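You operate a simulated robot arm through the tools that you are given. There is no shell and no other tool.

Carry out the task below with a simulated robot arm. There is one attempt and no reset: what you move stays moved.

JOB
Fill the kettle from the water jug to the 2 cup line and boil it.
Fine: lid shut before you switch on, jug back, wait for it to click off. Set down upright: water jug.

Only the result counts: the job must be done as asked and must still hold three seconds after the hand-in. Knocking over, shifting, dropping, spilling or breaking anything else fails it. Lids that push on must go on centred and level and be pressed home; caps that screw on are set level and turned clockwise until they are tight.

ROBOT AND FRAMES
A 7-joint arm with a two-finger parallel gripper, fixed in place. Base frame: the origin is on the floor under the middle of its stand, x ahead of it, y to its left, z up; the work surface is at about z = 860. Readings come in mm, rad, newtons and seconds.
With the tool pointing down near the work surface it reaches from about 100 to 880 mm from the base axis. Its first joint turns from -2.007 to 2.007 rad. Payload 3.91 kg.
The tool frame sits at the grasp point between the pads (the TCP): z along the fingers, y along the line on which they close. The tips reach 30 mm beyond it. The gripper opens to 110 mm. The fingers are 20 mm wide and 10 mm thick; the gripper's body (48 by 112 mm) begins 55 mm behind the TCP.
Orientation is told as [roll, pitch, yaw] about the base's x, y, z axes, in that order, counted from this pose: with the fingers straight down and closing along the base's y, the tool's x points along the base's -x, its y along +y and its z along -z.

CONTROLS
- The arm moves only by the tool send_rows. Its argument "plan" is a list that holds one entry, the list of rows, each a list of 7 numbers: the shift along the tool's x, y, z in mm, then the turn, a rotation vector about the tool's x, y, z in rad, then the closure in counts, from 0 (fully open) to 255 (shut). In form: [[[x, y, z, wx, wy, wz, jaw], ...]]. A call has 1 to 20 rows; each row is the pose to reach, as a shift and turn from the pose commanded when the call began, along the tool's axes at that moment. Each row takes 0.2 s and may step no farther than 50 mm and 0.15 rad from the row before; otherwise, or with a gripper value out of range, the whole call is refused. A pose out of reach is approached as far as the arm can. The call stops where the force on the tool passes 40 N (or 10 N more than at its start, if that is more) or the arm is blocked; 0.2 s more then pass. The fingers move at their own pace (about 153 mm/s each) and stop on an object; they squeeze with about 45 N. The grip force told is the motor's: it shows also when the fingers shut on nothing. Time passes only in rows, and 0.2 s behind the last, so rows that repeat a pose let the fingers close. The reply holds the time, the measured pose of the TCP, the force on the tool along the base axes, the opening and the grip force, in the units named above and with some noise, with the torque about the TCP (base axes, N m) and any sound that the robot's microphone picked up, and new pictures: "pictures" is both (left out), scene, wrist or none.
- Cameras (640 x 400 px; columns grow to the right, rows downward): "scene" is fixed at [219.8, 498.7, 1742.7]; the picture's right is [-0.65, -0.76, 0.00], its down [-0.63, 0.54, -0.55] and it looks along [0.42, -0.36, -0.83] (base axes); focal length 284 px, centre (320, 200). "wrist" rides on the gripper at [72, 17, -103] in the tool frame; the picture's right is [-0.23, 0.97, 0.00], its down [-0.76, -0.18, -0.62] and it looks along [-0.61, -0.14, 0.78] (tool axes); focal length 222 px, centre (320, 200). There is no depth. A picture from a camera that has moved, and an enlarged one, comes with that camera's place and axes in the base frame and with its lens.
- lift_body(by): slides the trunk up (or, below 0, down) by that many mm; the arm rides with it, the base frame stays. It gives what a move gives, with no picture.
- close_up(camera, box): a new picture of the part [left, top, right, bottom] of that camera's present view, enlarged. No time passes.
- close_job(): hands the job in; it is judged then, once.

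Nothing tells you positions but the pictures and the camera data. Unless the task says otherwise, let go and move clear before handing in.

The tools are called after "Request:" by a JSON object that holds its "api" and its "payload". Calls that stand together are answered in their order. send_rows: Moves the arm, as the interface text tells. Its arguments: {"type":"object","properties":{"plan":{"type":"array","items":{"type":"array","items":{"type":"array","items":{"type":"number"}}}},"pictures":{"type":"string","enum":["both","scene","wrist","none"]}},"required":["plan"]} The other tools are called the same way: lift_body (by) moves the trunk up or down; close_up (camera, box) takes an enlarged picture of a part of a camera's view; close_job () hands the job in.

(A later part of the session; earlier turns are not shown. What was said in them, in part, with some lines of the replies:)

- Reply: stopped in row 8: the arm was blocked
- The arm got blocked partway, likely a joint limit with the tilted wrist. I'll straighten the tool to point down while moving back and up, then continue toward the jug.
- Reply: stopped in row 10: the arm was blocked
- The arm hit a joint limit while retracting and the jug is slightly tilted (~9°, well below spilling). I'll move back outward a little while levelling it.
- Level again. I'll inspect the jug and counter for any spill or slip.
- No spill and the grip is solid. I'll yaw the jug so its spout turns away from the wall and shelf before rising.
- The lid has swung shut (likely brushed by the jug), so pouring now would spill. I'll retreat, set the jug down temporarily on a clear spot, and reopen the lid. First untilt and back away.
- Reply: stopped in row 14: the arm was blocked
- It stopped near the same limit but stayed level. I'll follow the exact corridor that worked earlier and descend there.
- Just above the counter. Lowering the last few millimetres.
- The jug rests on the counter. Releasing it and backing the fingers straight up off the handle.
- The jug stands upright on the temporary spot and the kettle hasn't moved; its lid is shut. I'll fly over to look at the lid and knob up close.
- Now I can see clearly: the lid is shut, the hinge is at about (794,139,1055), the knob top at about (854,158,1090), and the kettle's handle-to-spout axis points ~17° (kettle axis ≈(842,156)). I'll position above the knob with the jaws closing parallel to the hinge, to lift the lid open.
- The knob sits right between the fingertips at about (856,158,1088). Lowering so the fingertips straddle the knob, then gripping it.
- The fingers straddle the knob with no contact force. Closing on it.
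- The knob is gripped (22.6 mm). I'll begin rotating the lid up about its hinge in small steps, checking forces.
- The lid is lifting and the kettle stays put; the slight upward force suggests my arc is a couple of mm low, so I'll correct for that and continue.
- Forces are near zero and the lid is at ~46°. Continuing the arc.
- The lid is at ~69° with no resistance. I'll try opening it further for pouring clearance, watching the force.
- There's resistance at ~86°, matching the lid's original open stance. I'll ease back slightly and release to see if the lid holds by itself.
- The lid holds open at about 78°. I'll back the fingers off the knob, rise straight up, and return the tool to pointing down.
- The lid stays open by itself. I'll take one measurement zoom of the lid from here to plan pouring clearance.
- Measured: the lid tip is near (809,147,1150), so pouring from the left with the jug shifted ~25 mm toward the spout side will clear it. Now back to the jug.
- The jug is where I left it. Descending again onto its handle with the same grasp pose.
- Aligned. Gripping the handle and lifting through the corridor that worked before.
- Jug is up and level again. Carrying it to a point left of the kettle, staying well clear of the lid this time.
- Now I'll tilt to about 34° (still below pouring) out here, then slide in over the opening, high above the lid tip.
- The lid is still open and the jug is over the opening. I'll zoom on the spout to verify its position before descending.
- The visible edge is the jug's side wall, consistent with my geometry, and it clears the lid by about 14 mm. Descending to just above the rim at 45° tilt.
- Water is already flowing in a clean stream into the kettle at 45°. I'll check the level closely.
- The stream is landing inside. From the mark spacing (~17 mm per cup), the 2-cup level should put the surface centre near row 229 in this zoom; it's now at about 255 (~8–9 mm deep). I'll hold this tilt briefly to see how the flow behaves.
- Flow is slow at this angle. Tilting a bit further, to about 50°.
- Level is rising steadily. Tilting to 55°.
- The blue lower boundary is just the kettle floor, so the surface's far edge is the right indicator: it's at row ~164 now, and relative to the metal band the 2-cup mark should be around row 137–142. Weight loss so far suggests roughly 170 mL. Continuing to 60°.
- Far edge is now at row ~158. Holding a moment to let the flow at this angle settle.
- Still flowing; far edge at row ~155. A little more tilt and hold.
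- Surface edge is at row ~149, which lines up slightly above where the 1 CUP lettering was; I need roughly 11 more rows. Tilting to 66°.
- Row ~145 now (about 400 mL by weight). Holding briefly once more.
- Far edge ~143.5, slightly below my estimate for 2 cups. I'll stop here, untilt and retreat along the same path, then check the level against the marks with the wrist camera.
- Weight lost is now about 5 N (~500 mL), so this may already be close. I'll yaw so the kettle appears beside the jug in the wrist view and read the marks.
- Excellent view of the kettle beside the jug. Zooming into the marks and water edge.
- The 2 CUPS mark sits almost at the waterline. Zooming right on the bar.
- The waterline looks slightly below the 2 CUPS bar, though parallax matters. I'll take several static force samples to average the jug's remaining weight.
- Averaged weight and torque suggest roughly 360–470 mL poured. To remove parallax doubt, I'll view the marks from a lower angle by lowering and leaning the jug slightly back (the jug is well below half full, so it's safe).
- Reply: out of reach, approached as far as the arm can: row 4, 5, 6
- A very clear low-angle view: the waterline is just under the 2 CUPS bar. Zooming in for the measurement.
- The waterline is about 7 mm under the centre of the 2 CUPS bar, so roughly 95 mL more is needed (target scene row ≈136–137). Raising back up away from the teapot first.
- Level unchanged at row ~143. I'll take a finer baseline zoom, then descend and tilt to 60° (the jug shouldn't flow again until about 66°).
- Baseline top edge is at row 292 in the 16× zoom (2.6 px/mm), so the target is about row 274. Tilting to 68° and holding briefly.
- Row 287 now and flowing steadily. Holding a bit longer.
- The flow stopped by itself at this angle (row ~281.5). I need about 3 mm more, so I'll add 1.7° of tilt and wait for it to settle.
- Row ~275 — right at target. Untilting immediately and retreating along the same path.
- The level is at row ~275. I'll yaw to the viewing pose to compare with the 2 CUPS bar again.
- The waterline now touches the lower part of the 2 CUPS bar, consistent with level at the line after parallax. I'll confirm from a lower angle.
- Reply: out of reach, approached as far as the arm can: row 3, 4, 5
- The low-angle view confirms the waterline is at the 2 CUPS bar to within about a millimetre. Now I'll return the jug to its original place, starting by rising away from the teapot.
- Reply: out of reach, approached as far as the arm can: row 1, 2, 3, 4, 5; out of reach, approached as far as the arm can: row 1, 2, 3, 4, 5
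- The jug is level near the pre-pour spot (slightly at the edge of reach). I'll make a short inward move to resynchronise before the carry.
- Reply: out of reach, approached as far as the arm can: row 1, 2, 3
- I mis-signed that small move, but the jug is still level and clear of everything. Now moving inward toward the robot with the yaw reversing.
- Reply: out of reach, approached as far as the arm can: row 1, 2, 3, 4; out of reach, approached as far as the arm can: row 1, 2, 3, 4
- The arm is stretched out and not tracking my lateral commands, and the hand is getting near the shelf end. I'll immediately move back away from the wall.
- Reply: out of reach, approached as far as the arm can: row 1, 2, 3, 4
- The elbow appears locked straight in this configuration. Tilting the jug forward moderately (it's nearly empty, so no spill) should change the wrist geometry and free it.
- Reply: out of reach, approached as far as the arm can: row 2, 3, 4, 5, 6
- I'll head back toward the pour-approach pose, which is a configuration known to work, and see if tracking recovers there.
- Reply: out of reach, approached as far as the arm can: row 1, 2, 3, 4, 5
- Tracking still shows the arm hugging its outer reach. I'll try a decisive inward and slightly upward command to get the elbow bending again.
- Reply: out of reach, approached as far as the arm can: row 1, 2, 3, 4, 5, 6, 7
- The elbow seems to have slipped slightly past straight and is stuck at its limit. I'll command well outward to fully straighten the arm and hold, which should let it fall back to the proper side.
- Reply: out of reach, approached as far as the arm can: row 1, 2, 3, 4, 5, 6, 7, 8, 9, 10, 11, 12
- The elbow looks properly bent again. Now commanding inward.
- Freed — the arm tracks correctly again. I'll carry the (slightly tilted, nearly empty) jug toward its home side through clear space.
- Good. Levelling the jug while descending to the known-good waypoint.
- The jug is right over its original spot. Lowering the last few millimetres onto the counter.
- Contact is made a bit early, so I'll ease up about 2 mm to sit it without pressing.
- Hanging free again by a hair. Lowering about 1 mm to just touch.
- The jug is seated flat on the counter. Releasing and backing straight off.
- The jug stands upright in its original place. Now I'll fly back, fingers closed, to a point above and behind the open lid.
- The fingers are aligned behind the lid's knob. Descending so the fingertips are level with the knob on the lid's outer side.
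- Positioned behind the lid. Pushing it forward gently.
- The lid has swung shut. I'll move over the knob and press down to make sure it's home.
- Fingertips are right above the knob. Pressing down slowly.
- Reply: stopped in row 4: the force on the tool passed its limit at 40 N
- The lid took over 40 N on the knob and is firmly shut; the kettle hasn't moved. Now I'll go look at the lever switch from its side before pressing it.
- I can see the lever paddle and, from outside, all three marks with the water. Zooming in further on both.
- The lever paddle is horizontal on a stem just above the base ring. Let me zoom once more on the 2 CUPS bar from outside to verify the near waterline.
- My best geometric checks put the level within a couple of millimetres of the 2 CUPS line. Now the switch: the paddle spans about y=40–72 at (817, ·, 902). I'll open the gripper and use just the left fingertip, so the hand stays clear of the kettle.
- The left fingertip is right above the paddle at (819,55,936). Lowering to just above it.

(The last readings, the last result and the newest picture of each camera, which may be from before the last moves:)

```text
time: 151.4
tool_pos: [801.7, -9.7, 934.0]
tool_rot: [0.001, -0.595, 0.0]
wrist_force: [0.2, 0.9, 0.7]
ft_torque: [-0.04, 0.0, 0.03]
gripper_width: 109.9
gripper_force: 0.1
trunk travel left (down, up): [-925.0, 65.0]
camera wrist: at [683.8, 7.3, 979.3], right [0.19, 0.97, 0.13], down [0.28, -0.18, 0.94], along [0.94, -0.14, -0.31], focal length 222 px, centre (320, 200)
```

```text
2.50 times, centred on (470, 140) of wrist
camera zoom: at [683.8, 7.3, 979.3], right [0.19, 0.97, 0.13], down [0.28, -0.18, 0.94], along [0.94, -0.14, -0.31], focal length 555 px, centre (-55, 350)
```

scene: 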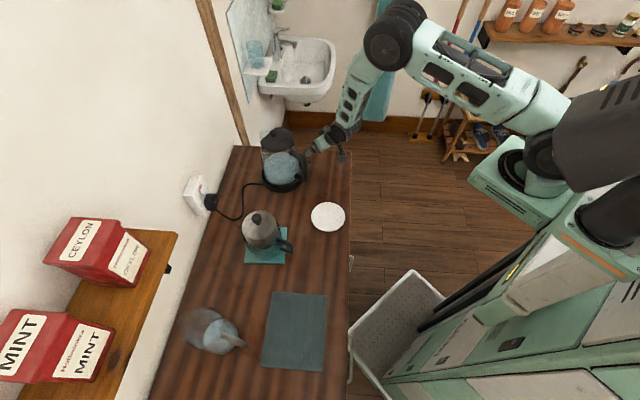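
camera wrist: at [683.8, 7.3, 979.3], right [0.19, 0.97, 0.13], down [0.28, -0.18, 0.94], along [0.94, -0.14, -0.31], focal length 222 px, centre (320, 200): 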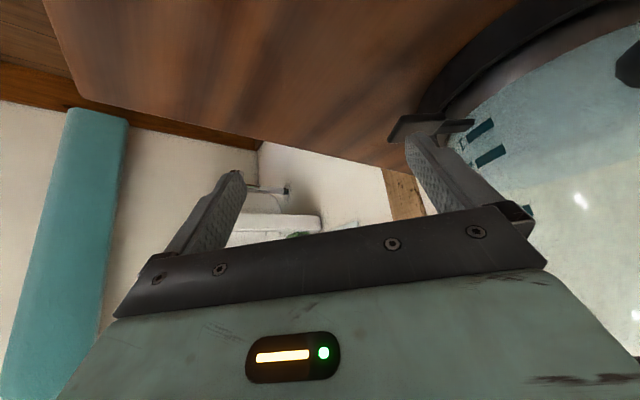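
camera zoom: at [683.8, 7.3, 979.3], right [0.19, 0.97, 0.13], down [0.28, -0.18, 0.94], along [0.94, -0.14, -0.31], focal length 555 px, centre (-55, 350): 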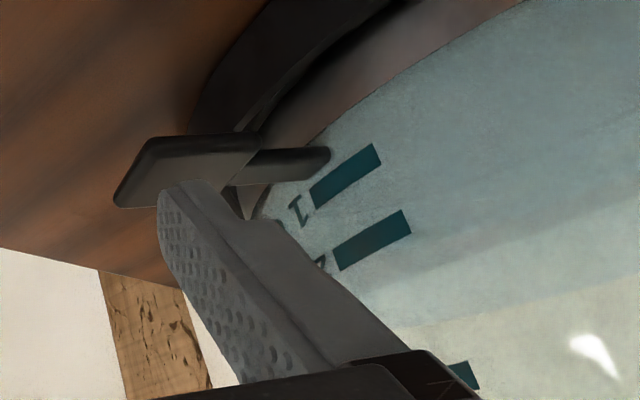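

Fingertip is nearly on the paddle. Pressing down in small steps and listening for a click.

Request:
{"api": "send_rows", "payload": {"plan": [[[1.1, 0, 1.65, 0, 0, 0, 0], [2.2, 0, 3.3, 0, 0, 0, 0], [3.4, 0, 5, 0, 0, 0, 0], [4.5, 0, 6.6, 0, 0, 0, 0]]], "pictures": "none"}}

```text
time: 152.4
tool_pos: [801.0, -9.8, 925.9]
tool_rot: [0.002, -0.593, -0.001]
wrist_force: [0.0, 0.3, 0.4]
ft_torque: [-0.04, 0.0, 0.03]
gripper_width: 109.9
gripper_force: 0.0
trunk travel left (down, up): [-925.0, 65.0]
```

Request:
{"api": "send_rows", "payload": {"plan": [[[1.1, 0, 1.65, 0, 0, 0, 0], [2.2, 0, 3.3, 0, 0, 0, 0], [3.4, 0, 5, 0, 0, 0, 0]]], "pictures": "wrist"}}

Request:
{"api": "close_up", "payload": {"camera": "wrist", "box": [380, 60, 560, 220]}}

```text
time: 153.2
tool_pos: [802.5, -9.6, 919.9]
tool_rot: [0.0, -0.595, 0.0]
wrist_force: [-1.8, -0.2, 3.7]
ft_torque: [0.23, -0.02, 0.09]
gripper_width: 109.9
gripper_force: 0.0
trunk travel left (down, up): [-925.0, 65.0]
camera wrist: at [683.8, 7.4, 966.1], right [0.19, 0.97, 0.13], down [0.28, -0.18, 0.94], along [0.94, -0.14, -0.31], focal length 222 px, centre (320, 200)
```

wrist: 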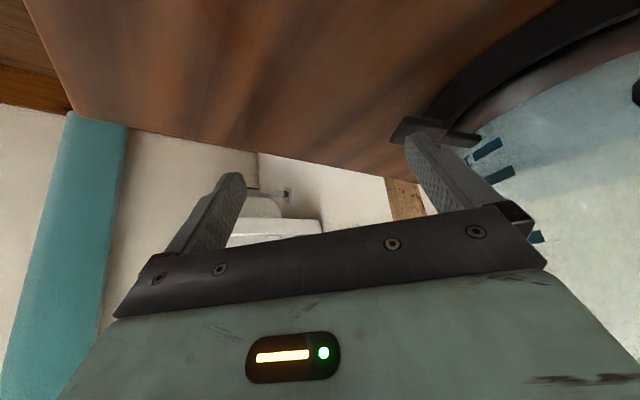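

```text
2.50 times, centred on (470, 140) of wrist
camera zoom: at [683.8, 7.4, 966.1], right [0.19, 0.97, 0.13], down [0.28, -0.18, 0.94], along [0.94, -0.14, -0.31], focal length 555 px, centre (-55, 350)
```

zoom: 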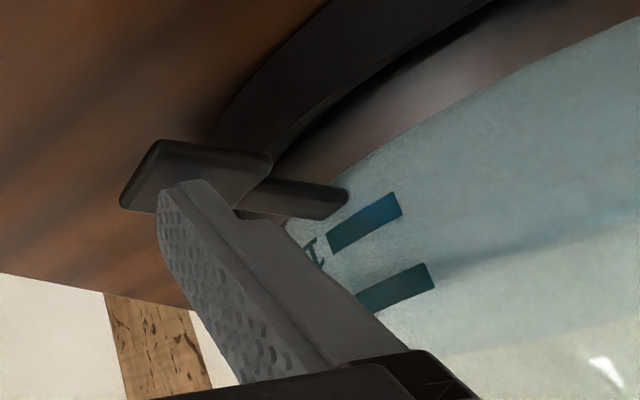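

Contact made and the lever is moving down. Pressing a bit further.

Request:
{"api": "send_rows", "payload": {"plan": [[[1.1, 0, 1.65, 0, 0, 0, 0], [2.2, 0, 3.3, 0, 0, 0, 0], [3.4, 0, 5, 0, 0, 0, 0]]], "pictures": "wrist"}}

Request:
{"api": "close_up", "payload": {"camera": "wrist", "box": [380, 60, 560, 220]}}

Request:
{"api": "close_up", "payload": {"camera": "scene", "box": [240, 110, 340, 200]}}

```text
time: 154.0
tool_pos: [802.8, -9.8, 912.7]
tool_rot: [0.001, -0.596, -0.002]
wrist_force: [-1.3, -4.4, 14.2]
ft_torque: [0.74, -0.1, 0.04]
gripper_width: 107.5
gripper_force: 0.0
trunk travel left (down, up): [-925.0, 65.0]
camera wrist: at [684.4, 7.4, 959.5], right [0.19, 0.97, 0.13], down [0.28, -0.18, 0.94], along [0.94, -0.14, -0.31], focal length 222 px, centre (320, 200)
```

wrist: 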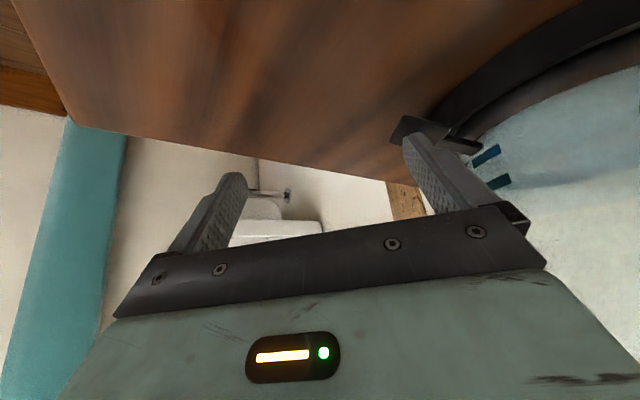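

```text
2.50 times, centred on (470, 140) of wrist
camera zoom: at [684.4, 7.4, 959.5], right [0.19, 0.97, 0.13], down [0.28, -0.18, 0.94], along [0.94, -0.14, -0.31], focal length 555 px, centre (-55, 350)
```

zoom: 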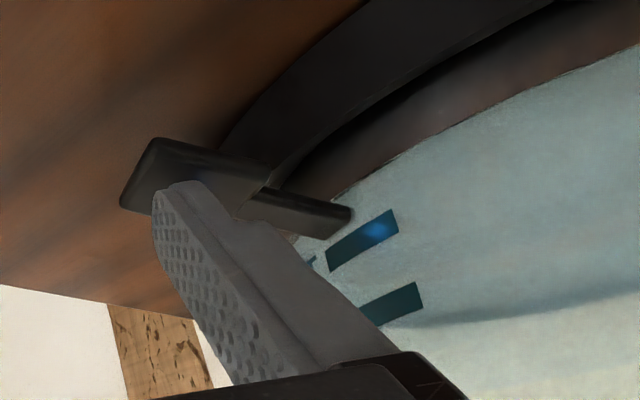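

```text
4.44 times, centred on (290, 155) of scene
camera zoom: at [219.8, 498.7, 1742.7], right [-0.65, -0.76, 0.0], down [-0.63, 0.54, -0.55], along [0.42, -0.36, -0.83], focal length 1264 px, centre (453, 400)
```

zoom: 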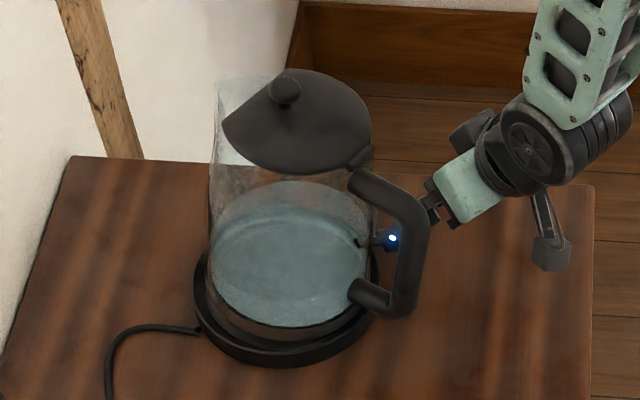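

A blue indicator light has come on — the kettle is switched on. Lifting the finger straight off the lever.

Request:
{"api": "send_rows", "payload": {"plan": [[[-5.6, 0, -8.3, 0, 0, 0, 0], [-16.9, 0, -24.8, 0, 0, 0, 0], [-33.7, 0, -49.6, 0, 0, 0, 0], [-50, 0, -80, 0, 0, 0, 0]]]}}

Request:
{"api": "close_up", "payload": {"camera": "scene", "box": [240, 110, 340, 200]}}

Request:
{"api": "close_up", "payload": {"camera": "wrist", "box": [360, 40, 540, 200]}}

```text
time: 155.0
tool_pos: [798.8, -10.1, 1005.4]
tool_rot: [-0.003, -0.594, 0.002]
wrist_force: [0.5, 0.6, -1.2]
ft_torque: [0.01, 0.02, 0.01]
gripper_width: 110.1
gripper_force: 0.1
trunk travel left (down, up): [-925.0, 65.0]
camera wrist: at [680.6, 6.4, 1051.8], right [0.19, 0.97, 0.13], down [0.28, -0.18, 0.94], along [0.94, -0.14, -0.31], focal length 222 px, centre (320, 200)
```

scene: 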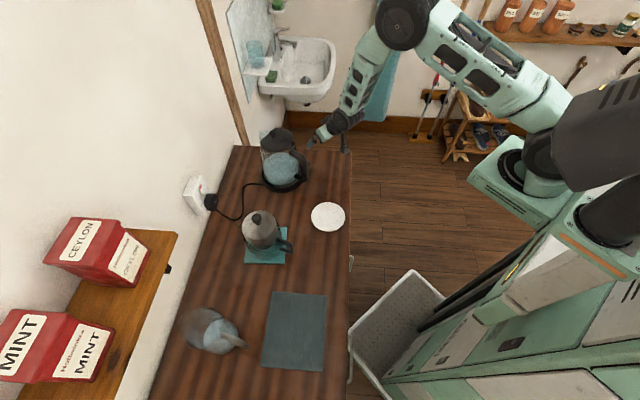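
wrist: 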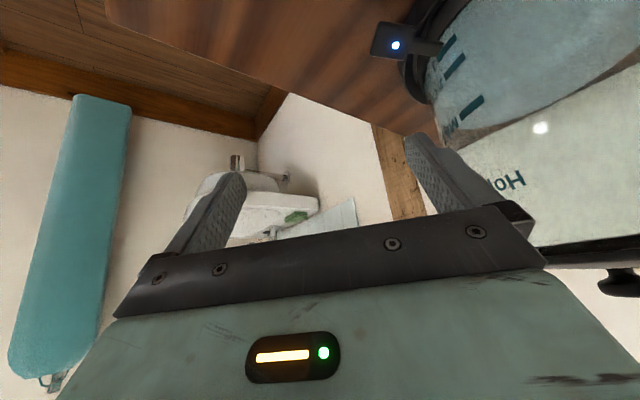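

```text
4.44 times, centred on (290, 155) of scene
camera zoom: at [219.8, 498.7, 1742.7], right [-0.65, -0.76, 0.0], down [-0.63, 0.54, -0.55], along [0.42, -0.36, -0.83], focal length 1264 px, centre (453, 400)
```

zoom: 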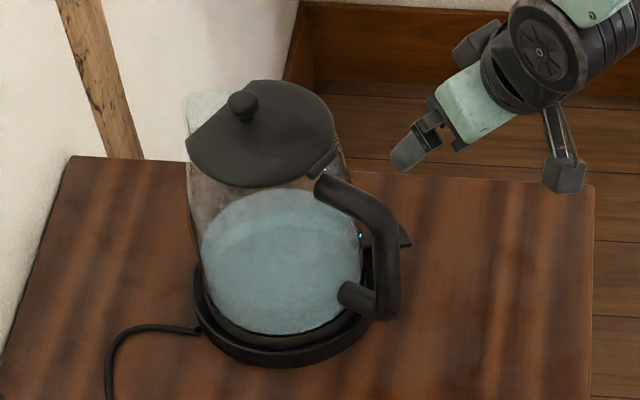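

```text
2.50 times, centred on (450, 120) of wrist
camera zoom: at [680.6, 6.4, 1051.8], right [0.19, 0.97, 0.13], down [0.28, -0.18, 0.94], along [0.94, -0.14, -0.31], focal length 555 px, centre (-5, 400)
```

zoom: 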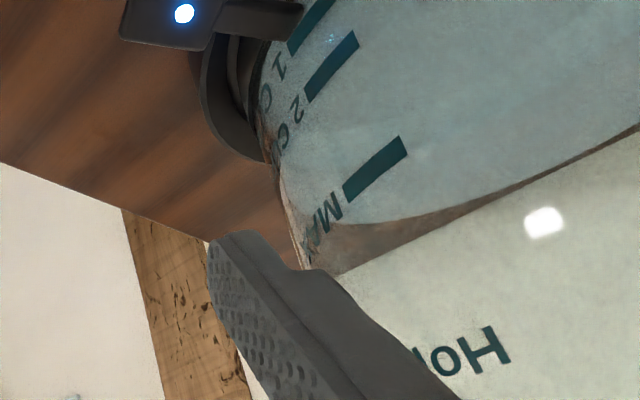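

The blue light stays on, the lever is latched down, and the kettle settled back exactly in place. I'll back away to a clear position and wait for it to click off.

Request:
{"api": "send_rows", "payload": {"plan": [[[0, 0, -45, 0, 0, 0, 0], [0, 0, -90, 0, 0, 0, 0], [0, 0, -135, 0, 0, 0, 0], [0, 0, -180, 0, 0, 0, 0], [0, 0, -210, 0, 0.12, 0, 0], [0, 0, -240, 0, 0.24, 0, 0], [0, 0, -260, 0, 0.36, 0, 0], [0, 0, -270, 0, 0.48, 0, 0], [0, 0, -280, 0, 0.594, 0, 0]]]}}

Request:
{"api": "close_up", "payload": {"camera": "scene", "box": [240, 110, 340, 200]}}

```text
time: 157.0
tool_pos: [641.1, -9.3, 1241.3]
tool_rot: [-0.001, 0.003, 0.001]
wrist_force: [-0.2, 0.3, 0.0]
ft_torque: [0.01, -0.02, 0.02]
gripper_width: 110.0
gripper_force: 0.1
trunk travel left (down, up): [-925.0, 65.0]
camera wrist: at [569.2, 7.5, 1345.1], right [0.23, 0.97, 0.0], down [0.76, -0.18, 0.62], along [0.6, -0.14, -0.78], focal length 222 px, centre (320, 200)
```

scene: 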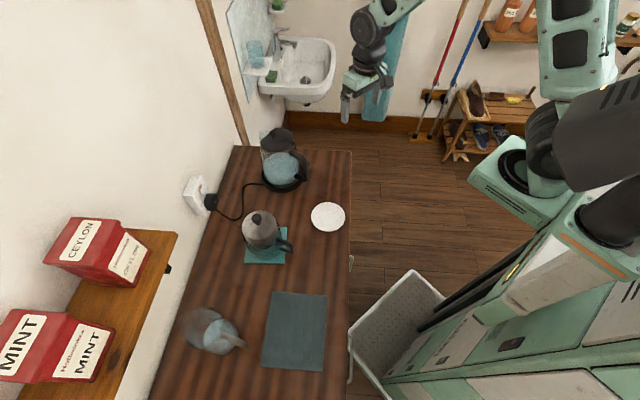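
wrist: 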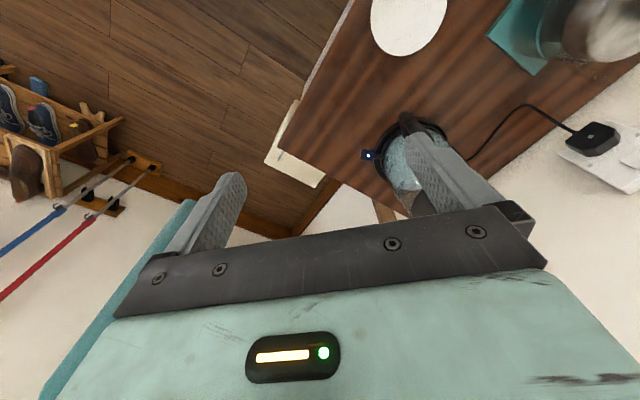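

```text
4.44 times, centred on (290, 155) of scene
camera zoom: at [219.8, 498.7, 1742.7], right [-0.65, -0.76, 0.0], down [-0.63, 0.54, -0.55], along [0.42, -0.36, -0.83], focal length 1264 px, centre (453, 400)
```

zoom: 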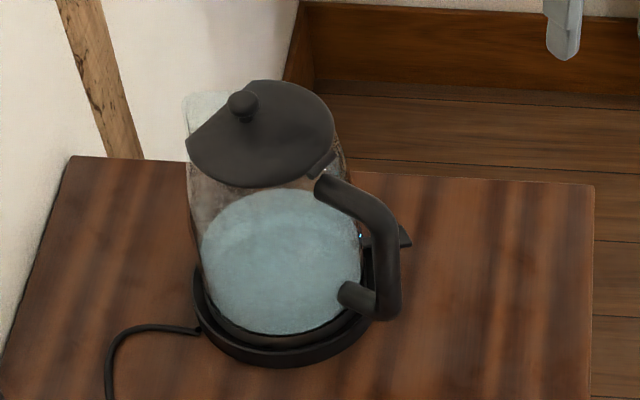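

All clear and the light is on. Now waiting for it to boil and click off.

Request:
{"api": "send_rows", "payload": {"plan": [[[0, 0, 0, 0, 0, 0, 0], [0, 0, 0, 0, 0, 0, 0], [0, 0, 0, 0, 0, 0, 0], [0, 0, 0, 0, 0, 0, 0], [0, 0, 0, 0, 0, 0, 0], [0, 0, 0, 0, 0, 0, 0], [0, 0, 0, 0, 0, 0, 0], [0, 0, 0, 0, 0, 0, 0], [0, 0, 0, 0, 0, 0, 0], [0, 0, 0, 0, 0, 0, 0], [0, 0, 0, 0, 0, 0, 0], [0, 0, 0, 0, 0, 0, 0], [0, 0, 0, 0, 0, 0, 0], [0, 0, 0, 0, 0, 0, 0], [0, 0, 0, 0, 0, 0, 0], [0, 0, 0, 0, 0, 0, 0], [0, 0, 0, 0, 0, 0, 0], [0, 0, 0, 0, 0, 0, 0], [0, 0, 0, 0, 0, 0, 0], [0, 0, 0, 0, 0, 0, 0]]], "pictures": "none"}}

Request:
{"api": "send_rows", "payload": {"plan": [[[0, 0, 0, 0, 0, 0, 0], [0, 0, 0, 0, 0, 0, 0], [0, 0, 0, 0, 0, 0, 0], [0, 0, 0, 0, 0, 0, 0], [0, 0, 0, 0, 0, 0, 0], [0, 0, 0, 0, 0, 0, 0], [0, 0, 0, 0, 0, 0, 0], [0, 0, 0, 0, 0, 0, 0], [0, 0, 0, 0, 0, 0, 0], [0, 0, 0, 0, 0, 0, 0], [0, 0, 0, 0, 0, 0, 0], [0, 0, 0, 0, 0, 0, 0], [0, 0, 0, 0, 0, 0, 0], [0, 0, 0, 0, 0, 0, 0], [0, 0, 0, 0, 0, 0, 0], [0, 0, 0, 0, 0, 0, 0], [0, 0, 0, 0, 0, 0, 0], [0, 0, 0, 0, 0, 0, 0], [0, 0, 0, 0, 0, 0, 0], [0, 0, 0, 0, 0, 0, 0]]], "pictures": "none"}}

Request:
{"api": "send_rows", "payload": {"plan": [[[0, 0, 0, 0, 0, 0, 0], [0, 0, 0, 0, 0, 0, 0], [0, 0, 0, 0, 0, 0, 0], [0, 0, 0, 0, 0, 0, 0], [0, 0, 0, 0, 0, 0, 0], [0, 0, 0, 0, 0, 0, 0], [0, 0, 0, 0, 0, 0, 0], [0, 0, 0, 0, 0, 0, 0], [0, 0, 0, 0, 0, 0, 0], [0, 0, 0, 0, 0, 0, 0], [0, 0, 0, 0, 0, 0, 0], [0, 0, 0, 0, 0, 0, 0], [0, 0, 0, 0, 0, 0, 0], [0, 0, 0, 0, 0, 0, 0], [0, 0, 0, 0, 0, 0, 0], [0, 0, 0, 0, 0, 0, 0], [0, 0, 0, 0, 0, 0, 0], [0, 0, 0, 0, 0, 0, 0], [0, 0, 0, 0, 0, 0, 0], [0, 0, 0, 0, 0, 0, 0]]], "pictures": "scene"}}

Request:
{"api": "close_up", "payload": {"camera": "scene", "box": [240, 110, 340, 200]}}

```text
time: 161.2
tool_pos: [640.8, -8.3, 1240.5]
tool_rot: [0.0, 0.001, 0.0]
wrist_force: [-1.2, -0.2, -0.3]
ft_torque: [0.03, 0.03, 0.0]
gripper_width: 109.8
gripper_force: 0.1
trunk travel left (down, up): [-925.0, 65.0]
```

```text
time: 165.4
tool_pos: [641.3, -8.6, 1241.8]
tool_rot: [-0.001, 0.001, 0.0]
wrist_force: [0.1, 0.4, 0.0]
ft_torque: [0.0, 0.0, 0.0]
gripper_width: 110.0
gripper_force: 0.0
trunk travel left (down, up): [-925.0, 65.0]
```

```text
time: 169.6
tool_pos: [642.0, -8.5, 1239.9]
tool_rot: [-0.001, 0.001, -0.001]
wrist_force: [0.3, -0.6, 0.7]
ft_torque: [-0.01, -0.01, 0.0]
gripper_width: 109.9
gripper_force: 0.1
trunk travel left (down, up): [-925.0, 65.0]
```

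scene: 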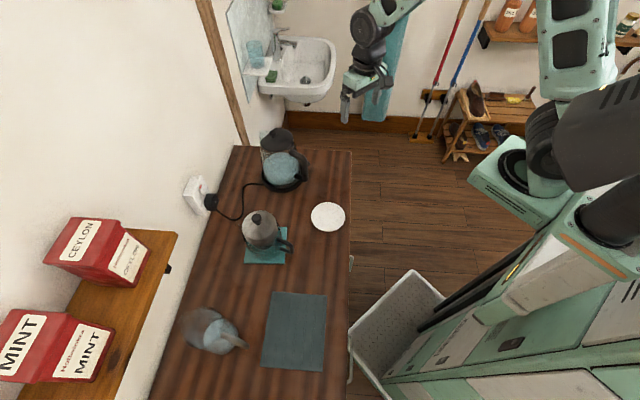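

```text
4.44 times, centred on (290, 155) of scene
camera zoom: at [219.8, 498.7, 1742.7], right [-0.65, -0.76, 0.0], down [-0.63, 0.54, -0.55], along [0.42, -0.36, -0.83], focal length 1264 px, centre (453, 400)
```

zoom: 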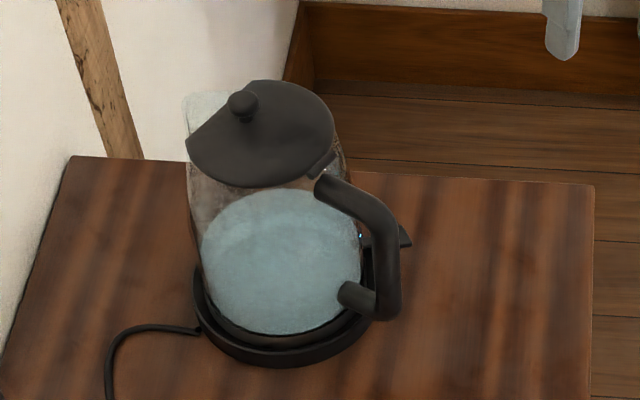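

Still heating with the light on, no click yet. Continuing to wait.

Request:
{"api": "send_rows", "payload": {"plan": [[[0, 0, 0, 0, 0, 0, 0], [0, 0, 0, 0, 0, 0, 0], [0, 0, 0, 0, 0, 0, 0], [0, 0, 0, 0, 0, 0, 0], [0, 0, 0, 0, 0, 0, 0], [0, 0, 0, 0, 0, 0, 0], [0, 0, 0, 0, 0, 0, 0], [0, 0, 0, 0, 0, 0, 0], [0, 0, 0, 0, 0, 0, 0], [0, 0, 0, 0, 0, 0, 0], [0, 0, 0, 0, 0, 0, 0], [0, 0, 0, 0, 0, 0, 0], [0, 0, 0, 0, 0, 0, 0], [0, 0, 0, 0, 0, 0, 0], [0, 0, 0, 0, 0, 0, 0], [0, 0, 0, 0, 0, 0, 0], [0, 0, 0, 0, 0, 0, 0], [0, 0, 0, 0, 0, 0, 0], [0, 0, 0, 0, 0, 0, 0], [0, 0, 0, 0, 0, 0, 0]]], "pictures": "none"}}

Request:
{"api": "send_rows", "payload": {"plan": [[[0, 0, 0, 0, 0, 0, 0], [0, 0, 0, 0, 0, 0, 0], [0, 0, 0, 0, 0, 0, 0], [0, 0, 0, 0, 0, 0, 0], [0, 0, 0, 0, 0, 0, 0], [0, 0, 0, 0, 0, 0, 0], [0, 0, 0, 0, 0, 0, 0], [0, 0, 0, 0, 0, 0, 0], [0, 0, 0, 0, 0, 0, 0], [0, 0, 0, 0, 0, 0, 0], [0, 0, 0, 0, 0, 0, 0], [0, 0, 0, 0, 0, 0, 0], [0, 0, 0, 0, 0, 0, 0], [0, 0, 0, 0, 0, 0, 0], [0, 0, 0, 0, 0, 0, 0], [0, 0, 0, 0, 0, 0, 0], [0, 0, 0, 0, 0, 0, 0], [0, 0, 0, 0, 0, 0, 0], [0, 0, 0, 0, 0, 0, 0], [0, 0, 0, 0, 0, 0, 0]]], "pictures": "none"}}

Request:
{"api": "send_rows", "payload": {"plan": [[[0, 0, 0, 0, 0, 0, 0], [0, 0, 0, 0, 0, 0, 0], [0, 0, 0, 0, 0, 0, 0], [0, 0, 0, 0, 0, 0, 0], [0, 0, 0, 0, 0, 0, 0], [0, 0, 0, 0, 0, 0, 0], [0, 0, 0, 0, 0, 0, 0], [0, 0, 0, 0, 0, 0, 0], [0, 0, 0, 0, 0, 0, 0], [0, 0, 0, 0, 0, 0, 0], [0, 0, 0, 0, 0, 0, 0], [0, 0, 0, 0, 0, 0, 0], [0, 0, 0, 0, 0, 0, 0], [0, 0, 0, 0, 0, 0, 0], [0, 0, 0, 0, 0, 0, 0], [0, 0, 0, 0, 0, 0, 0], [0, 0, 0, 0, 0, 0, 0], [0, 0, 0, 0, 0, 0, 0], [0, 0, 0, 0, 0, 0, 0], [0, 0, 0, 0, 0, 0, 0]]], "pictures": "none"}}

Request:
{"api": "send_rows", "payload": {"plan": [[[0, 0, 0, 0, 0, 0, 0], [0, 0, 0, 0, 0, 0, 0], [0, 0, 0, 0, 0, 0, 0], [0, 0, 0, 0, 0, 0, 0], [0, 0, 0, 0, 0, 0, 0], [0, 0, 0, 0, 0, 0, 0], [0, 0, 0, 0, 0, 0, 0], [0, 0, 0, 0, 0, 0, 0], [0, 0, 0, 0, 0, 0, 0], [0, 0, 0, 0, 0, 0, 0], [0, 0, 0, 0, 0, 0, 0], [0, 0, 0, 0, 0, 0, 0], [0, 0, 0, 0, 0, 0, 0], [0, 0, 0, 0, 0, 0, 0], [0, 0, 0, 0, 0, 0, 0], [0, 0, 0, 0, 0, 0, 0], [0, 0, 0, 0, 0, 0, 0], [0, 0, 0, 0, 0, 0, 0], [0, 0, 0, 0, 0, 0, 0], [0, 0, 0, 0, 0, 0, 0]]], "pictures": "none"}}

Request:
{"api": "send_rows", "payload": {"plan": [[[0, 0, 0, 0, 0, 0, 0], [0, 0, 0, 0, 0, 0, 0], [0, 0, 0, 0, 0, 0, 0], [0, 0, 0, 0, 0, 0, 0], [0, 0, 0, 0, 0, 0, 0], [0, 0, 0, 0, 0, 0, 0], [0, 0, 0, 0, 0, 0, 0], [0, 0, 0, 0, 0, 0, 0], [0, 0, 0, 0, 0, 0, 0], [0, 0, 0, 0, 0, 0, 0], [0, 0, 0, 0, 0, 0, 0], [0, 0, 0, 0, 0, 0, 0], [0, 0, 0, 0, 0, 0, 0], [0, 0, 0, 0, 0, 0, 0], [0, 0, 0, 0, 0, 0, 0], [0, 0, 0, 0, 0, 0, 0], [0, 0, 0, 0, 0, 0, 0], [0, 0, 0, 0, 0, 0, 0], [0, 0, 0, 0, 0, 0, 0], [0, 0, 0, 0, 0, 0, 0]]], "pictures": "both"}}

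Request:
{"api": "close_up", "payload": {"camera": "wrist", "box": [340, 90, 480, 210]}}

```text
time: 173.8
tool_pos: [641.4, -8.3, 1239.7]
tool_rot: [-0.001, 0.0, -0.001]
wrist_force: [0.0, 0.0, -0.5]
ft_torque: [0.0, 0.01, -0.01]
gripper_width: 110.0
gripper_force: 0.1
trunk travel left (down, up): [-925.0, 65.0]
```

```text
time: 178.0
tool_pos: [643.1, -8.4, 1240.9]
tool_rot: [-0.002, 0.0, -0.001]
wrist_force: [-0.4, -0.4, 1.3]
ft_torque: [-0.01, -0.02, -0.01]
gripper_width: 109.9
gripper_force: 0.1
trunk travel left (down, up): [-925.0, 65.0]
```

```text
time: 182.2
tool_pos: [643.1, -8.5, 1240.9]
tool_rot: [0.0, -0.001, 0.0]
wrist_force: [0.8, 0.0, -0.5]
ft_torque: [0.01, 0.02, 0.02]
gripper_width: 110.1
gripper_force: 0.1
trunk travel left (down, up): [-925.0, 65.0]
```

```text
time: 186.4
tool_pos: [640.8, -9.4, 1240.3]
tool_rot: [0.0, -0.002, 0.0]
wrist_force: [-0.9, 0.7, -0.9]
ft_torque: [0.03, 0.0, -0.01]
gripper_width: 110.0
gripper_force: 0.1
trunk travel left (down, up): [-925.0, 65.0]
```

```text
time: 190.6
tool_pos: [640.7, -7.9, 1240.0]
tool_rot: [0.0, 0.0, 0.0]
wrist_force: [0.1, -0.6, 0.2]
ft_torque: [-0.04, -0.02, 0.02]
gripper_width: 110.2
gripper_force: 0.0
trunk travel left (down, up): [-925.0, 65.0]
camera wrist: at [569.3, 7.7, 1344.9], right [0.23, 0.97, 0.0], down [0.76, -0.18, 0.62], along [0.61, -0.14, -0.78], focal length 222 px, centre (320, 200)
```

scene: 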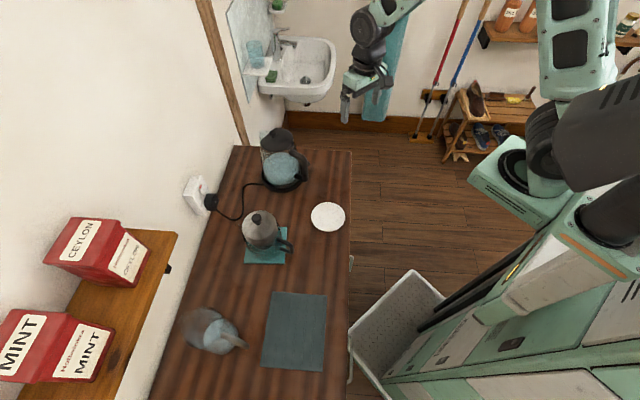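
wrist: 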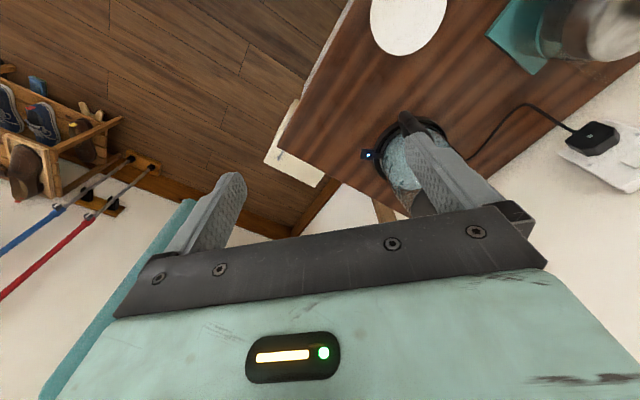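

```text
3.33 times, centred on (410, 150) of wrist
camera zoom: at [569.3, 7.7, 1344.9], right [0.23, 0.97, 0.0], down [0.76, -0.18, 0.62], along [0.61, -0.14, -0.78], focal length 740 px, centre (20, 367)
```

zoom: 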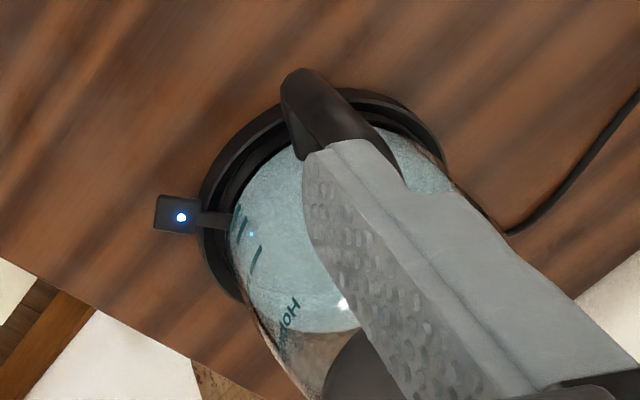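

The light is still on; bubbles seem to be forming. Waiting further.

Request:
{"api": "send_rows", "payload": {"plan": [[[0, 0, 0, 0, 0, 0, 0], [0, 0, 0, 0, 0, 0, 0], [0, 0, 0, 0, 0, 0, 0], [0, 0, 0, 0, 0, 0, 0], [0, 0, 0, 0, 0, 0, 0], [0, 0, 0, 0, 0, 0, 0], [0, 0, 0, 0, 0, 0, 0], [0, 0, 0, 0, 0, 0, 0], [0, 0, 0, 0, 0, 0, 0], [0, 0, 0, 0, 0, 0, 0], [0, 0, 0, 0, 0, 0, 0], [0, 0, 0, 0, 0, 0, 0], [0, 0, 0, 0, 0, 0, 0], [0, 0, 0, 0, 0, 0, 0], [0, 0, 0, 0, 0, 0, 0], [0, 0, 0, 0, 0, 0, 0], [0, 0, 0, 0, 0, 0, 0], [0, 0, 0, 0, 0, 0, 0], [0, 0, 0, 0, 0, 0, 0], [0, 0, 0, 0, 0, 0, 0]]], "pictures": "none"}}

Request:
{"api": "send_rows", "payload": {"plan": [[[0, 0, 0, 0, 0, 0, 0], [0, 0, 0, 0, 0, 0, 0], [0, 0, 0, 0, 0, 0, 0], [0, 0, 0, 0, 0, 0, 0], [0, 0, 0, 0, 0, 0, 0], [0, 0, 0, 0, 0, 0, 0], [0, 0, 0, 0, 0, 0, 0], [0, 0, 0, 0, 0, 0, 0], [0, 0, 0, 0, 0, 0, 0], [0, 0, 0, 0, 0, 0, 0], [0, 0, 0, 0, 0, 0, 0], [0, 0, 0, 0, 0, 0, 0], [0, 0, 0, 0, 0, 0, 0], [0, 0, 0, 0, 0, 0, 0], [0, 0, 0, 0, 0, 0, 0], [0, 0, 0, 0, 0, 0, 0], [0, 0, 0, 0, 0, 0, 0], [0, 0, 0, 0, 0, 0, 0], [0, 0, 0, 0, 0, 0, 0], [0, 0, 0, 0, 0, 0, 0]]], "pictures": "none"}}

Request:
{"api": "send_rows", "payload": {"plan": [[[0, 0, 0, 0, 0, 0, 0], [0, 0, 0, 0, 0, 0, 0], [0, 0, 0, 0, 0, 0, 0], [0, 0, 0, 0, 0, 0, 0], [0, 0, 0, 0, 0, 0, 0], [0, 0, 0, 0, 0, 0, 0], [0, 0, 0, 0, 0, 0, 0], [0, 0, 0, 0, 0, 0, 0], [0, 0, 0, 0, 0, 0, 0], [0, 0, 0, 0, 0, 0, 0], [0, 0, 0, 0, 0, 0, 0], [0, 0, 0, 0, 0, 0, 0], [0, 0, 0, 0, 0, 0, 0], [0, 0, 0, 0, 0, 0, 0], [0, 0, 0, 0, 0, 0, 0], [0, 0, 0, 0, 0, 0, 0], [0, 0, 0, 0, 0, 0, 0], [0, 0, 0, 0, 0, 0, 0], [0, 0, 0, 0, 0, 0, 0], [0, 0, 0, 0, 0, 0, 0]]], "pictures": "none"}}

Request:
{"api": "send_rows", "payload": {"plan": [[[0, 0, 0, 0, 0, 0, 0], [0, 0, 0, 0, 0, 0, 0], [0, 0, 0, 0, 0, 0, 0], [0, 0, 0, 0, 0, 0, 0], [0, 0, 0, 0, 0, 0, 0], [0, 0, 0, 0, 0, 0, 0], [0, 0, 0, 0, 0, 0, 0], [0, 0, 0, 0, 0, 0, 0], [0, 0, 0, 0, 0, 0, 0], [0, 0, 0, 0, 0, 0, 0], [0, 0, 0, 0, 0, 0, 0], [0, 0, 0, 0, 0, 0, 0], [0, 0, 0, 0, 0, 0, 0], [0, 0, 0, 0, 0, 0, 0], [0, 0, 0, 0, 0, 0, 0], [0, 0, 0, 0, 0, 0, 0], [0, 0, 0, 0, 0, 0, 0], [0, 0, 0, 0, 0, 0, 0], [0, 0, 0, 0, 0, 0, 0], [0, 0, 0, 0, 0, 0, 0]]], "pictures": "none"}}

Request:
{"api": "send_rows", "payload": {"plan": [[[0, 0, 0, 0, 0, 0, 0], [0, 0, 0, 0, 0, 0, 0], [0, 0, 0, 0, 0, 0, 0], [0, 0, 0, 0, 0, 0, 0], [0, 0, 0, 0, 0, 0, 0], [0, 0, 0, 0, 0, 0, 0], [0, 0, 0, 0, 0, 0, 0], [0, 0, 0, 0, 0, 0, 0], [0, 0, 0, 0, 0, 0, 0], [0, 0, 0, 0, 0, 0, 0], [0, 0, 0, 0, 0, 0, 0], [0, 0, 0, 0, 0, 0, 0], [0, 0, 0, 0, 0, 0, 0], [0, 0, 0, 0, 0, 0, 0], [0, 0, 0, 0, 0, 0, 0], [0, 0, 0, 0, 0, 0, 0], [0, 0, 0, 0, 0, 0, 0], [0, 0, 0, 0, 0, 0, 0], [0, 0, 0, 0, 0, 0, 0], [0, 0, 0, 0, 0, 0, 0]]], "pictures": "wrist"}}

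Request:
{"api": "close_up", "payload": {"camera": "wrist", "box": [340, 90, 480, 210]}}

```text
time: 194.8
tool_pos: [641.4, -8.3, 1241.1]
tool_rot: [-0.001, -0.001, 0.0]
wrist_force: [-0.9, 0.1, 0.1]
ft_torque: [0.02, 0.02, -0.02]
gripper_width: 110.2
gripper_force: 0.1
trunk travel left (down, up): [-925.0, 65.0]
```

```text
time: 199.0
tool_pos: [641.2, -10.0, 1240.8]
tool_rot: [0.001, 0.0, 0.001]
wrist_force: [-0.3, -0.8, 0.7]
ft_torque: [0.0, 0.01, 0.03]
gripper_width: 110.0
gripper_force: 0.1
trunk travel left (down, up): [-925.0, 65.0]
```

```text
time: 203.2
tool_pos: [641.7, -7.9, 1240.9]
tool_rot: [0.0, 0.001, -0.001]
wrist_force: [-0.2, -0.1, 0.7]
ft_torque: [-0.01, 0.01, 0.05]
gripper_width: 109.8
gripper_force: 0.0
trunk travel left (down, up): [-925.0, 65.0]
```

```text
time: 207.4
tool_pos: [642.4, -8.6, 1241.1]
tool_rot: [0.0, 0.0, 0.003]
wrist_force: [-0.6, -0.2, 0.8]
ft_torque: [0.01, 0.01, 0.0]
gripper_width: 110.1
gripper_force: 0.1
trunk travel left (down, up): [-925.0, 65.0]
```

```text
time: 211.6
tool_pos: [641.8, -9.3, 1241.3]
tool_rot: [-0.001, -0.001, 0.0]
wrist_force: [0.5, -0.1, -0.4]
ft_torque: [0.0, 0.0, -0.02]
gripper_width: 109.9
gripper_force: 0.2
trunk travel left (down, up): [-925.0, 65.0]
camera wrist: at [569.3, 7.7, 1344.9], right [0.23, 0.97, 0.0], down [0.76, -0.18, 0.62], along [0.61, -0.14, -0.78], focal length 222 px, centre (320, 200)
```

wrist: 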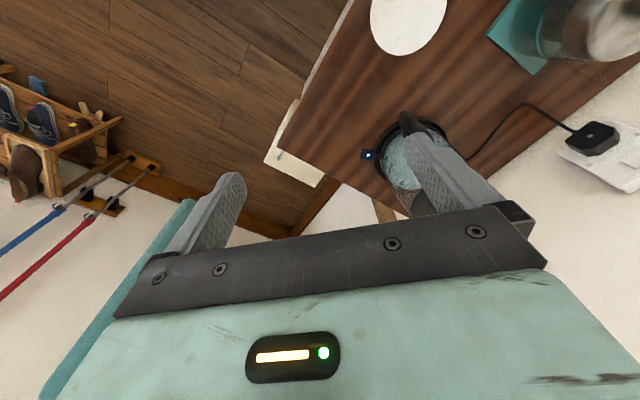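

```text
3.33 times, centred on (410, 150) of wrist
camera zoom: at [569.3, 7.7, 1344.9], right [0.23, 0.97, 0.0], down [0.76, -0.18, 0.62], along [0.61, -0.14, -0.78], focal length 740 px, centre (20, 367)
```

zoom: 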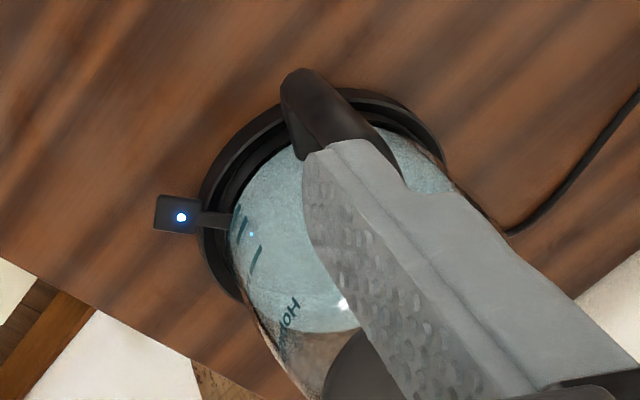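

Still on after ~57 s, which is normal for half a litre. Continuing to wait.

Request:
{"api": "send_rows", "payload": {"plan": [[[0, 0, 0, 0, 0, 0, 0], [0, 0, 0, 0, 0, 0, 0], [0, 0, 0, 0, 0, 0, 0], [0, 0, 0, 0, 0, 0, 0], [0, 0, 0, 0, 0, 0, 0], [0, 0, 0, 0, 0, 0, 0], [0, 0, 0, 0, 0, 0, 0], [0, 0, 0, 0, 0, 0, 0], [0, 0, 0, 0, 0, 0, 0], [0, 0, 0, 0, 0, 0, 0], [0, 0, 0, 0, 0, 0, 0], [0, 0, 0, 0, 0, 0, 0], [0, 0, 0, 0, 0, 0, 0], [0, 0, 0, 0, 0, 0, 0], [0, 0, 0, 0, 0, 0, 0], [0, 0, 0, 0, 0, 0, 0], [0, 0, 0, 0, 0, 0, 0], [0, 0, 0, 0, 0, 0, 0], [0, 0, 0, 0, 0, 0, 0], [0, 0, 0, 0, 0, 0, 0]]], "pictures": "none"}}

Request:
{"api": "send_rows", "payload": {"plan": [[[0, 0, 0, 0, 0, 0, 0], [0, 0, 0, 0, 0, 0, 0], [0, 0, 0, 0, 0, 0, 0], [0, 0, 0, 0, 0, 0, 0], [0, 0, 0, 0, 0, 0, 0], [0, 0, 0, 0, 0, 0, 0], [0, 0, 0, 0, 0, 0, 0], [0, 0, 0, 0, 0, 0, 0], [0, 0, 0, 0, 0, 0, 0], [0, 0, 0, 0, 0, 0, 0], [0, 0, 0, 0, 0, 0, 0], [0, 0, 0, 0, 0, 0, 0], [0, 0, 0, 0, 0, 0, 0], [0, 0, 0, 0, 0, 0, 0], [0, 0, 0, 0, 0, 0, 0], [0, 0, 0, 0, 0, 0, 0], [0, 0, 0, 0, 0, 0, 0], [0, 0, 0, 0, 0, 0, 0], [0, 0, 0, 0, 0, 0, 0], [0, 0, 0, 0, 0, 0, 0]]], "pictures": "none"}}

Request:
{"api": "send_rows", "payload": {"plan": [[[0, 0, 0, 0, 0, 0, 0], [0, 0, 0, 0, 0, 0, 0], [0, 0, 0, 0, 0, 0, 0], [0, 0, 0, 0, 0, 0, 0], [0, 0, 0, 0, 0, 0, 0], [0, 0, 0, 0, 0, 0, 0], [0, 0, 0, 0, 0, 0, 0], [0, 0, 0, 0, 0, 0, 0], [0, 0, 0, 0, 0, 0, 0], [0, 0, 0, 0, 0, 0, 0], [0, 0, 0, 0, 0, 0, 0], [0, 0, 0, 0, 0, 0, 0], [0, 0, 0, 0, 0, 0, 0], [0, 0, 0, 0, 0, 0, 0], [0, 0, 0, 0, 0, 0, 0], [0, 0, 0, 0, 0, 0, 0], [0, 0, 0, 0, 0, 0, 0], [0, 0, 0, 0, 0, 0, 0], [0, 0, 0, 0, 0, 0, 0], [0, 0, 0, 0, 0, 0, 0]]], "pictures": "none"}}

Request:
{"api": "send_rows", "payload": {"plan": [[[0, 0, 0, 0, 0, 0, 0], [0, 0, 0, 0, 0, 0, 0], [0, 0, 0, 0, 0, 0, 0], [0, 0, 0, 0, 0, 0, 0], [0, 0, 0, 0, 0, 0, 0], [0, 0, 0, 0, 0, 0, 0], [0, 0, 0, 0, 0, 0, 0], [0, 0, 0, 0, 0, 0, 0], [0, 0, 0, 0, 0, 0, 0], [0, 0, 0, 0, 0, 0, 0], [0, 0, 0, 0, 0, 0, 0], [0, 0, 0, 0, 0, 0, 0], [0, 0, 0, 0, 0, 0, 0], [0, 0, 0, 0, 0, 0, 0], [0, 0, 0, 0, 0, 0, 0], [0, 0, 0, 0, 0, 0, 0], [0, 0, 0, 0, 0, 0, 0], [0, 0, 0, 0, 0, 0, 0], [0, 0, 0, 0, 0, 0, 0], [0, 0, 0, 0, 0, 0, 0]]], "pictures": "none"}}

Request:
{"api": "send_rows", "payload": {"plan": [[[0, 0, 0, 0, 0, 0, 0], [0, 0, 0, 0, 0, 0, 0], [0, 0, 0, 0, 0, 0, 0], [0, 0, 0, 0, 0, 0, 0], [0, 0, 0, 0, 0, 0, 0], [0, 0, 0, 0, 0, 0, 0], [0, 0, 0, 0, 0, 0, 0], [0, 0, 0, 0, 0, 0, 0], [0, 0, 0, 0, 0, 0, 0], [0, 0, 0, 0, 0, 0, 0], [0, 0, 0, 0, 0, 0, 0], [0, 0, 0, 0, 0, 0, 0], [0, 0, 0, 0, 0, 0, 0], [0, 0, 0, 0, 0, 0, 0], [0, 0, 0, 0, 0, 0, 0], [0, 0, 0, 0, 0, 0, 0], [0, 0, 0, 0, 0, 0, 0], [0, 0, 0, 0, 0, 0, 0], [0, 0, 0, 0, 0, 0, 0], [0, 0, 0, 0, 0, 0, 0]]], "pictures": "none"}}

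Request:
{"api": "send_rows", "payload": {"plan": [[[0, 0, 0, 0, 0, 0, 0], [0, 0, 0, 0, 0, 0, 0], [0, 0, 0, 0, 0, 0, 0], [0, 0, 0, 0, 0, 0, 0], [0, 0, 0, 0, 0, 0, 0], [0, 0, 0, 0, 0, 0, 0], [0, 0, 0, 0, 0, 0, 0], [0, 0, 0, 0, 0, 0, 0], [0, 0, 0, 0, 0, 0, 0], [0, 0, 0, 0, 0, 0, 0], [0, 0, 0, 0, 0, 0, 0], [0, 0, 0, 0, 0, 0, 0], [0, 0, 0, 0, 0, 0, 0], [0, 0, 0, 0, 0, 0, 0], [0, 0, 0, 0, 0, 0, 0], [0, 0, 0, 0, 0, 0, 0], [0, 0, 0, 0, 0, 0, 0], [0, 0, 0, 0, 0, 0, 0], [0, 0, 0, 0, 0, 0, 0], [0, 0, 0, 0, 0, 0, 0]]], "pictures": "wrist"}}

Request:
{"api": "close_up", "payload": {"camera": "wrist", "box": [340, 90, 480, 210]}}

```text
time: 215.8
tool_pos: [641.5, -9.2, 1240.7]
tool_rot: [0.001, -0.002, 0.0]
wrist_force: [0.8, -0.8, 0.5]
ft_torque: [-0.01, 0.01, 0.0]
gripper_width: 109.9
gripper_force: 0.1
trunk travel left (down, up): [-925.0, 65.0]
```

```text
time: 220.0
tool_pos: [642.6, -9.0, 1240.8]
tool_rot: [0.0, 0.001, 0.001]
wrist_force: [0.5, -0.1, -0.3]
ft_torque: [-0.03, 0.01, -0.01]
gripper_width: 109.9
gripper_force: 0.0
trunk travel left (down, up): [-925.0, 65.0]
```

```text
time: 224.2
tool_pos: [642.2, -8.8, 1239.8]
tool_rot: [0.0, -0.002, 0.001]
wrist_force: [-0.4, -0.3, -0.3]
ft_torque: [0.01, -0.01, 0.04]
gripper_width: 110.2
gripper_force: 0.1
trunk travel left (down, up): [-925.0, 65.0]
```

```text
time: 228.4
tool_pos: [642.8, -8.6, 1239.9]
tool_rot: [0.0, -0.002, 0.001]
wrist_force: [0.1, -0.1, -0.6]
ft_torque: [0.01, -0.01, 0.01]
gripper_width: 109.8
gripper_force: 0.0
trunk travel left (down, up): [-925.0, 65.0]
```

```text
time: 232.6
tool_pos: [642.3, -9.0, 1241.1]
tool_rot: [-0.001, 0.0, 0.001]
wrist_force: [0.4, 0.1, -0.1]
ft_torque: [0.02, 0.0, -0.04]
gripper_width: 110.1
gripper_force: 0.0
trunk travel left (down, up): [-925.0, 65.0]
```

```text
time: 236.8
tool_pos: [641.6, -8.1, 1240.0]
tool_rot: [0.0, -0.001, 0.002]
wrist_force: [-0.8, 0.5, 0.2]
ft_torque: [0.02, 0.01, 0.0]
gripper_width: 110.1
gripper_force: 0.1
trunk travel left (down, up): [-925.0, 65.0]
camera wrist: at [569.3, 7.7, 1344.9], right [0.23, 0.97, 0.0], down [0.76, -0.18, 0.62], along [0.61, -0.14, -0.78], focal length 222 px, centre (320, 200)
```

wrist: 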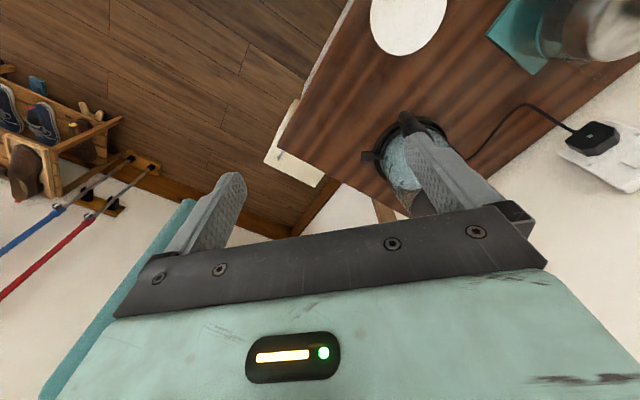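

```text
3.33 times, centred on (410, 150) of wrist
camera zoom: at [569.3, 7.7, 1344.9], right [0.23, 0.97, 0.0], down [0.76, -0.18, 0.62], along [0.61, -0.14, -0.78], focal length 740 px, centre (20, 367)
```

zoom: 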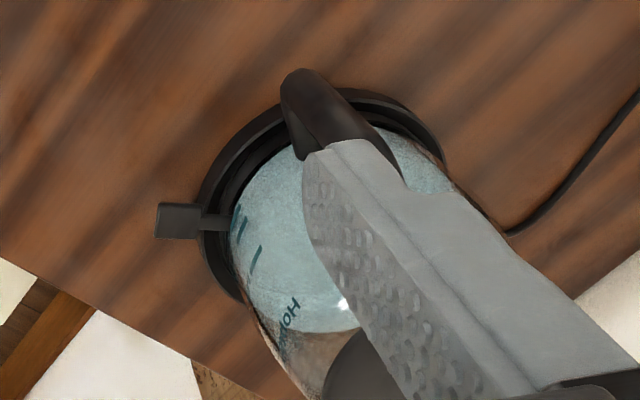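

The light is off and the lever has sprung back up: the kettle has boiled and switched itself off. I'll do a final inspection of the whole scene.

Request:
{"api": "close_up", "payload": {"camera": "scene", "box": [240, 110, 340, 200]}}

Request:
{"api": "close_up", "payload": {"camera": "scene", "box": [150, 200, 350, 400]}}

Request:
{"api": "close_up", "payload": {"camera": "scene", "box": [165, 290, 265, 370]}}

```text
4.44 times, centred on (290, 155) of scene
camera zoom: at [219.8, 498.7, 1742.7], right [-0.65, -0.76, 0.0], down [-0.63, 0.54, -0.55], along [0.42, -0.36, -0.83], focal length 1264 px, centre (453, 400)
```

zoom: 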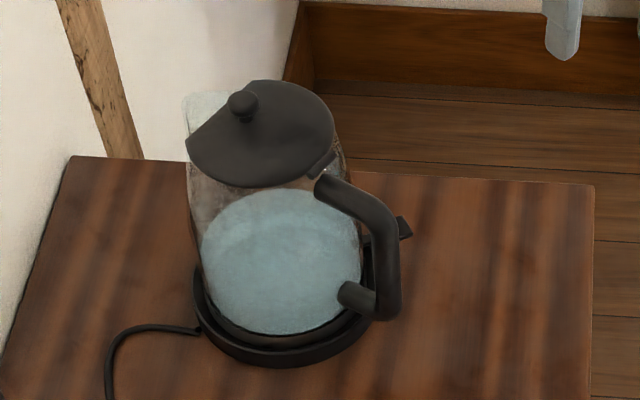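

```text
2.00 times, centred on (250, 300) of scene
camera zoom: at [219.8, 498.7, 1742.7], right [-0.65, -0.76, 0.0], down [-0.63, 0.54, -0.55], along [0.42, -0.36, -0.83], focal length 569 px, centre (460, 0)
```

zoom: 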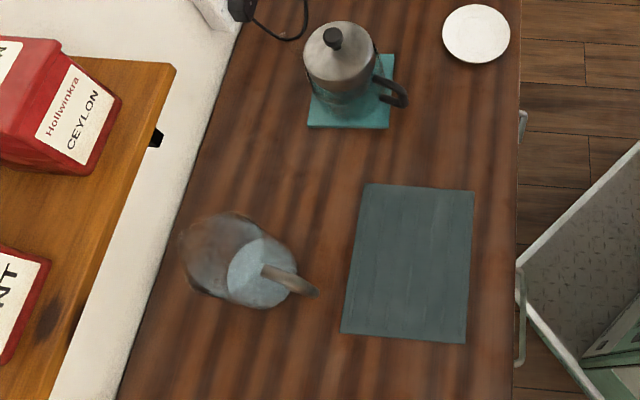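

```text
5.00 times, centred on (215, 330) of scene
camera zoom: at [219.8, 498.7, 1742.7], right [-0.65, -0.76, 0.0], down [-0.63, 0.54, -0.55], along [0.42, -0.36, -0.83], focal length 1421 px, centre (845, -450)
```

zoom: 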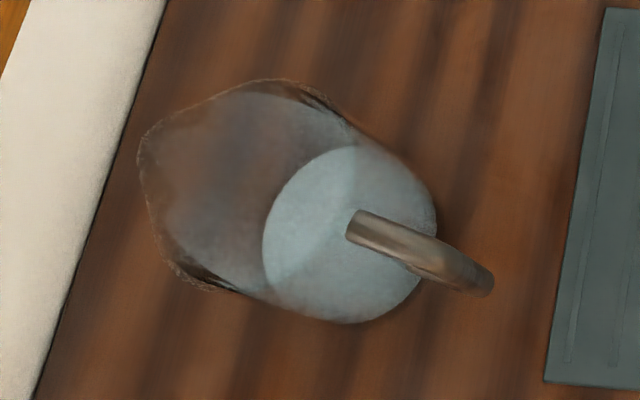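

Everything is as it should be: the jug is upright on its original spot, the kettle's lid is shut with water at the 2-cup line, and it has boiled and clicked off. Nothing else has moved and the gripper is clear, so I'm handing in.

Request:
{"api": "close_job", "payload": {}}

```text
The job is handed in.
```

I filled the kettle to about the 2 cup line and shut the lid before switching it on. I then waited until it switched itself off, and handed the job in.

- **Water level:** from several camera angles, the water is within about 2–3 mm of the 2 CUPS mark. I could not measure it more exactly than that.
- **Boil:** I didn't hear a click. I'm going by the blue light going out and the lever springing back up, about 60–80 seconds after I switched it on.
- **Lid:** the jug knocked the lid shut before any water was poured. I set the jug down on the counter, reopened the lid, then poured. Afterwards I closed it and pressed it down with more than 40 N.
- **Kettle:** it tipped briefly when I pressed the lever, then settled back where it was on its base. I saw no spill.
- **Jug:** it is back upright on its original spot with the leftover water in it. In the last pictures I took, everything else on the counter was where it started.
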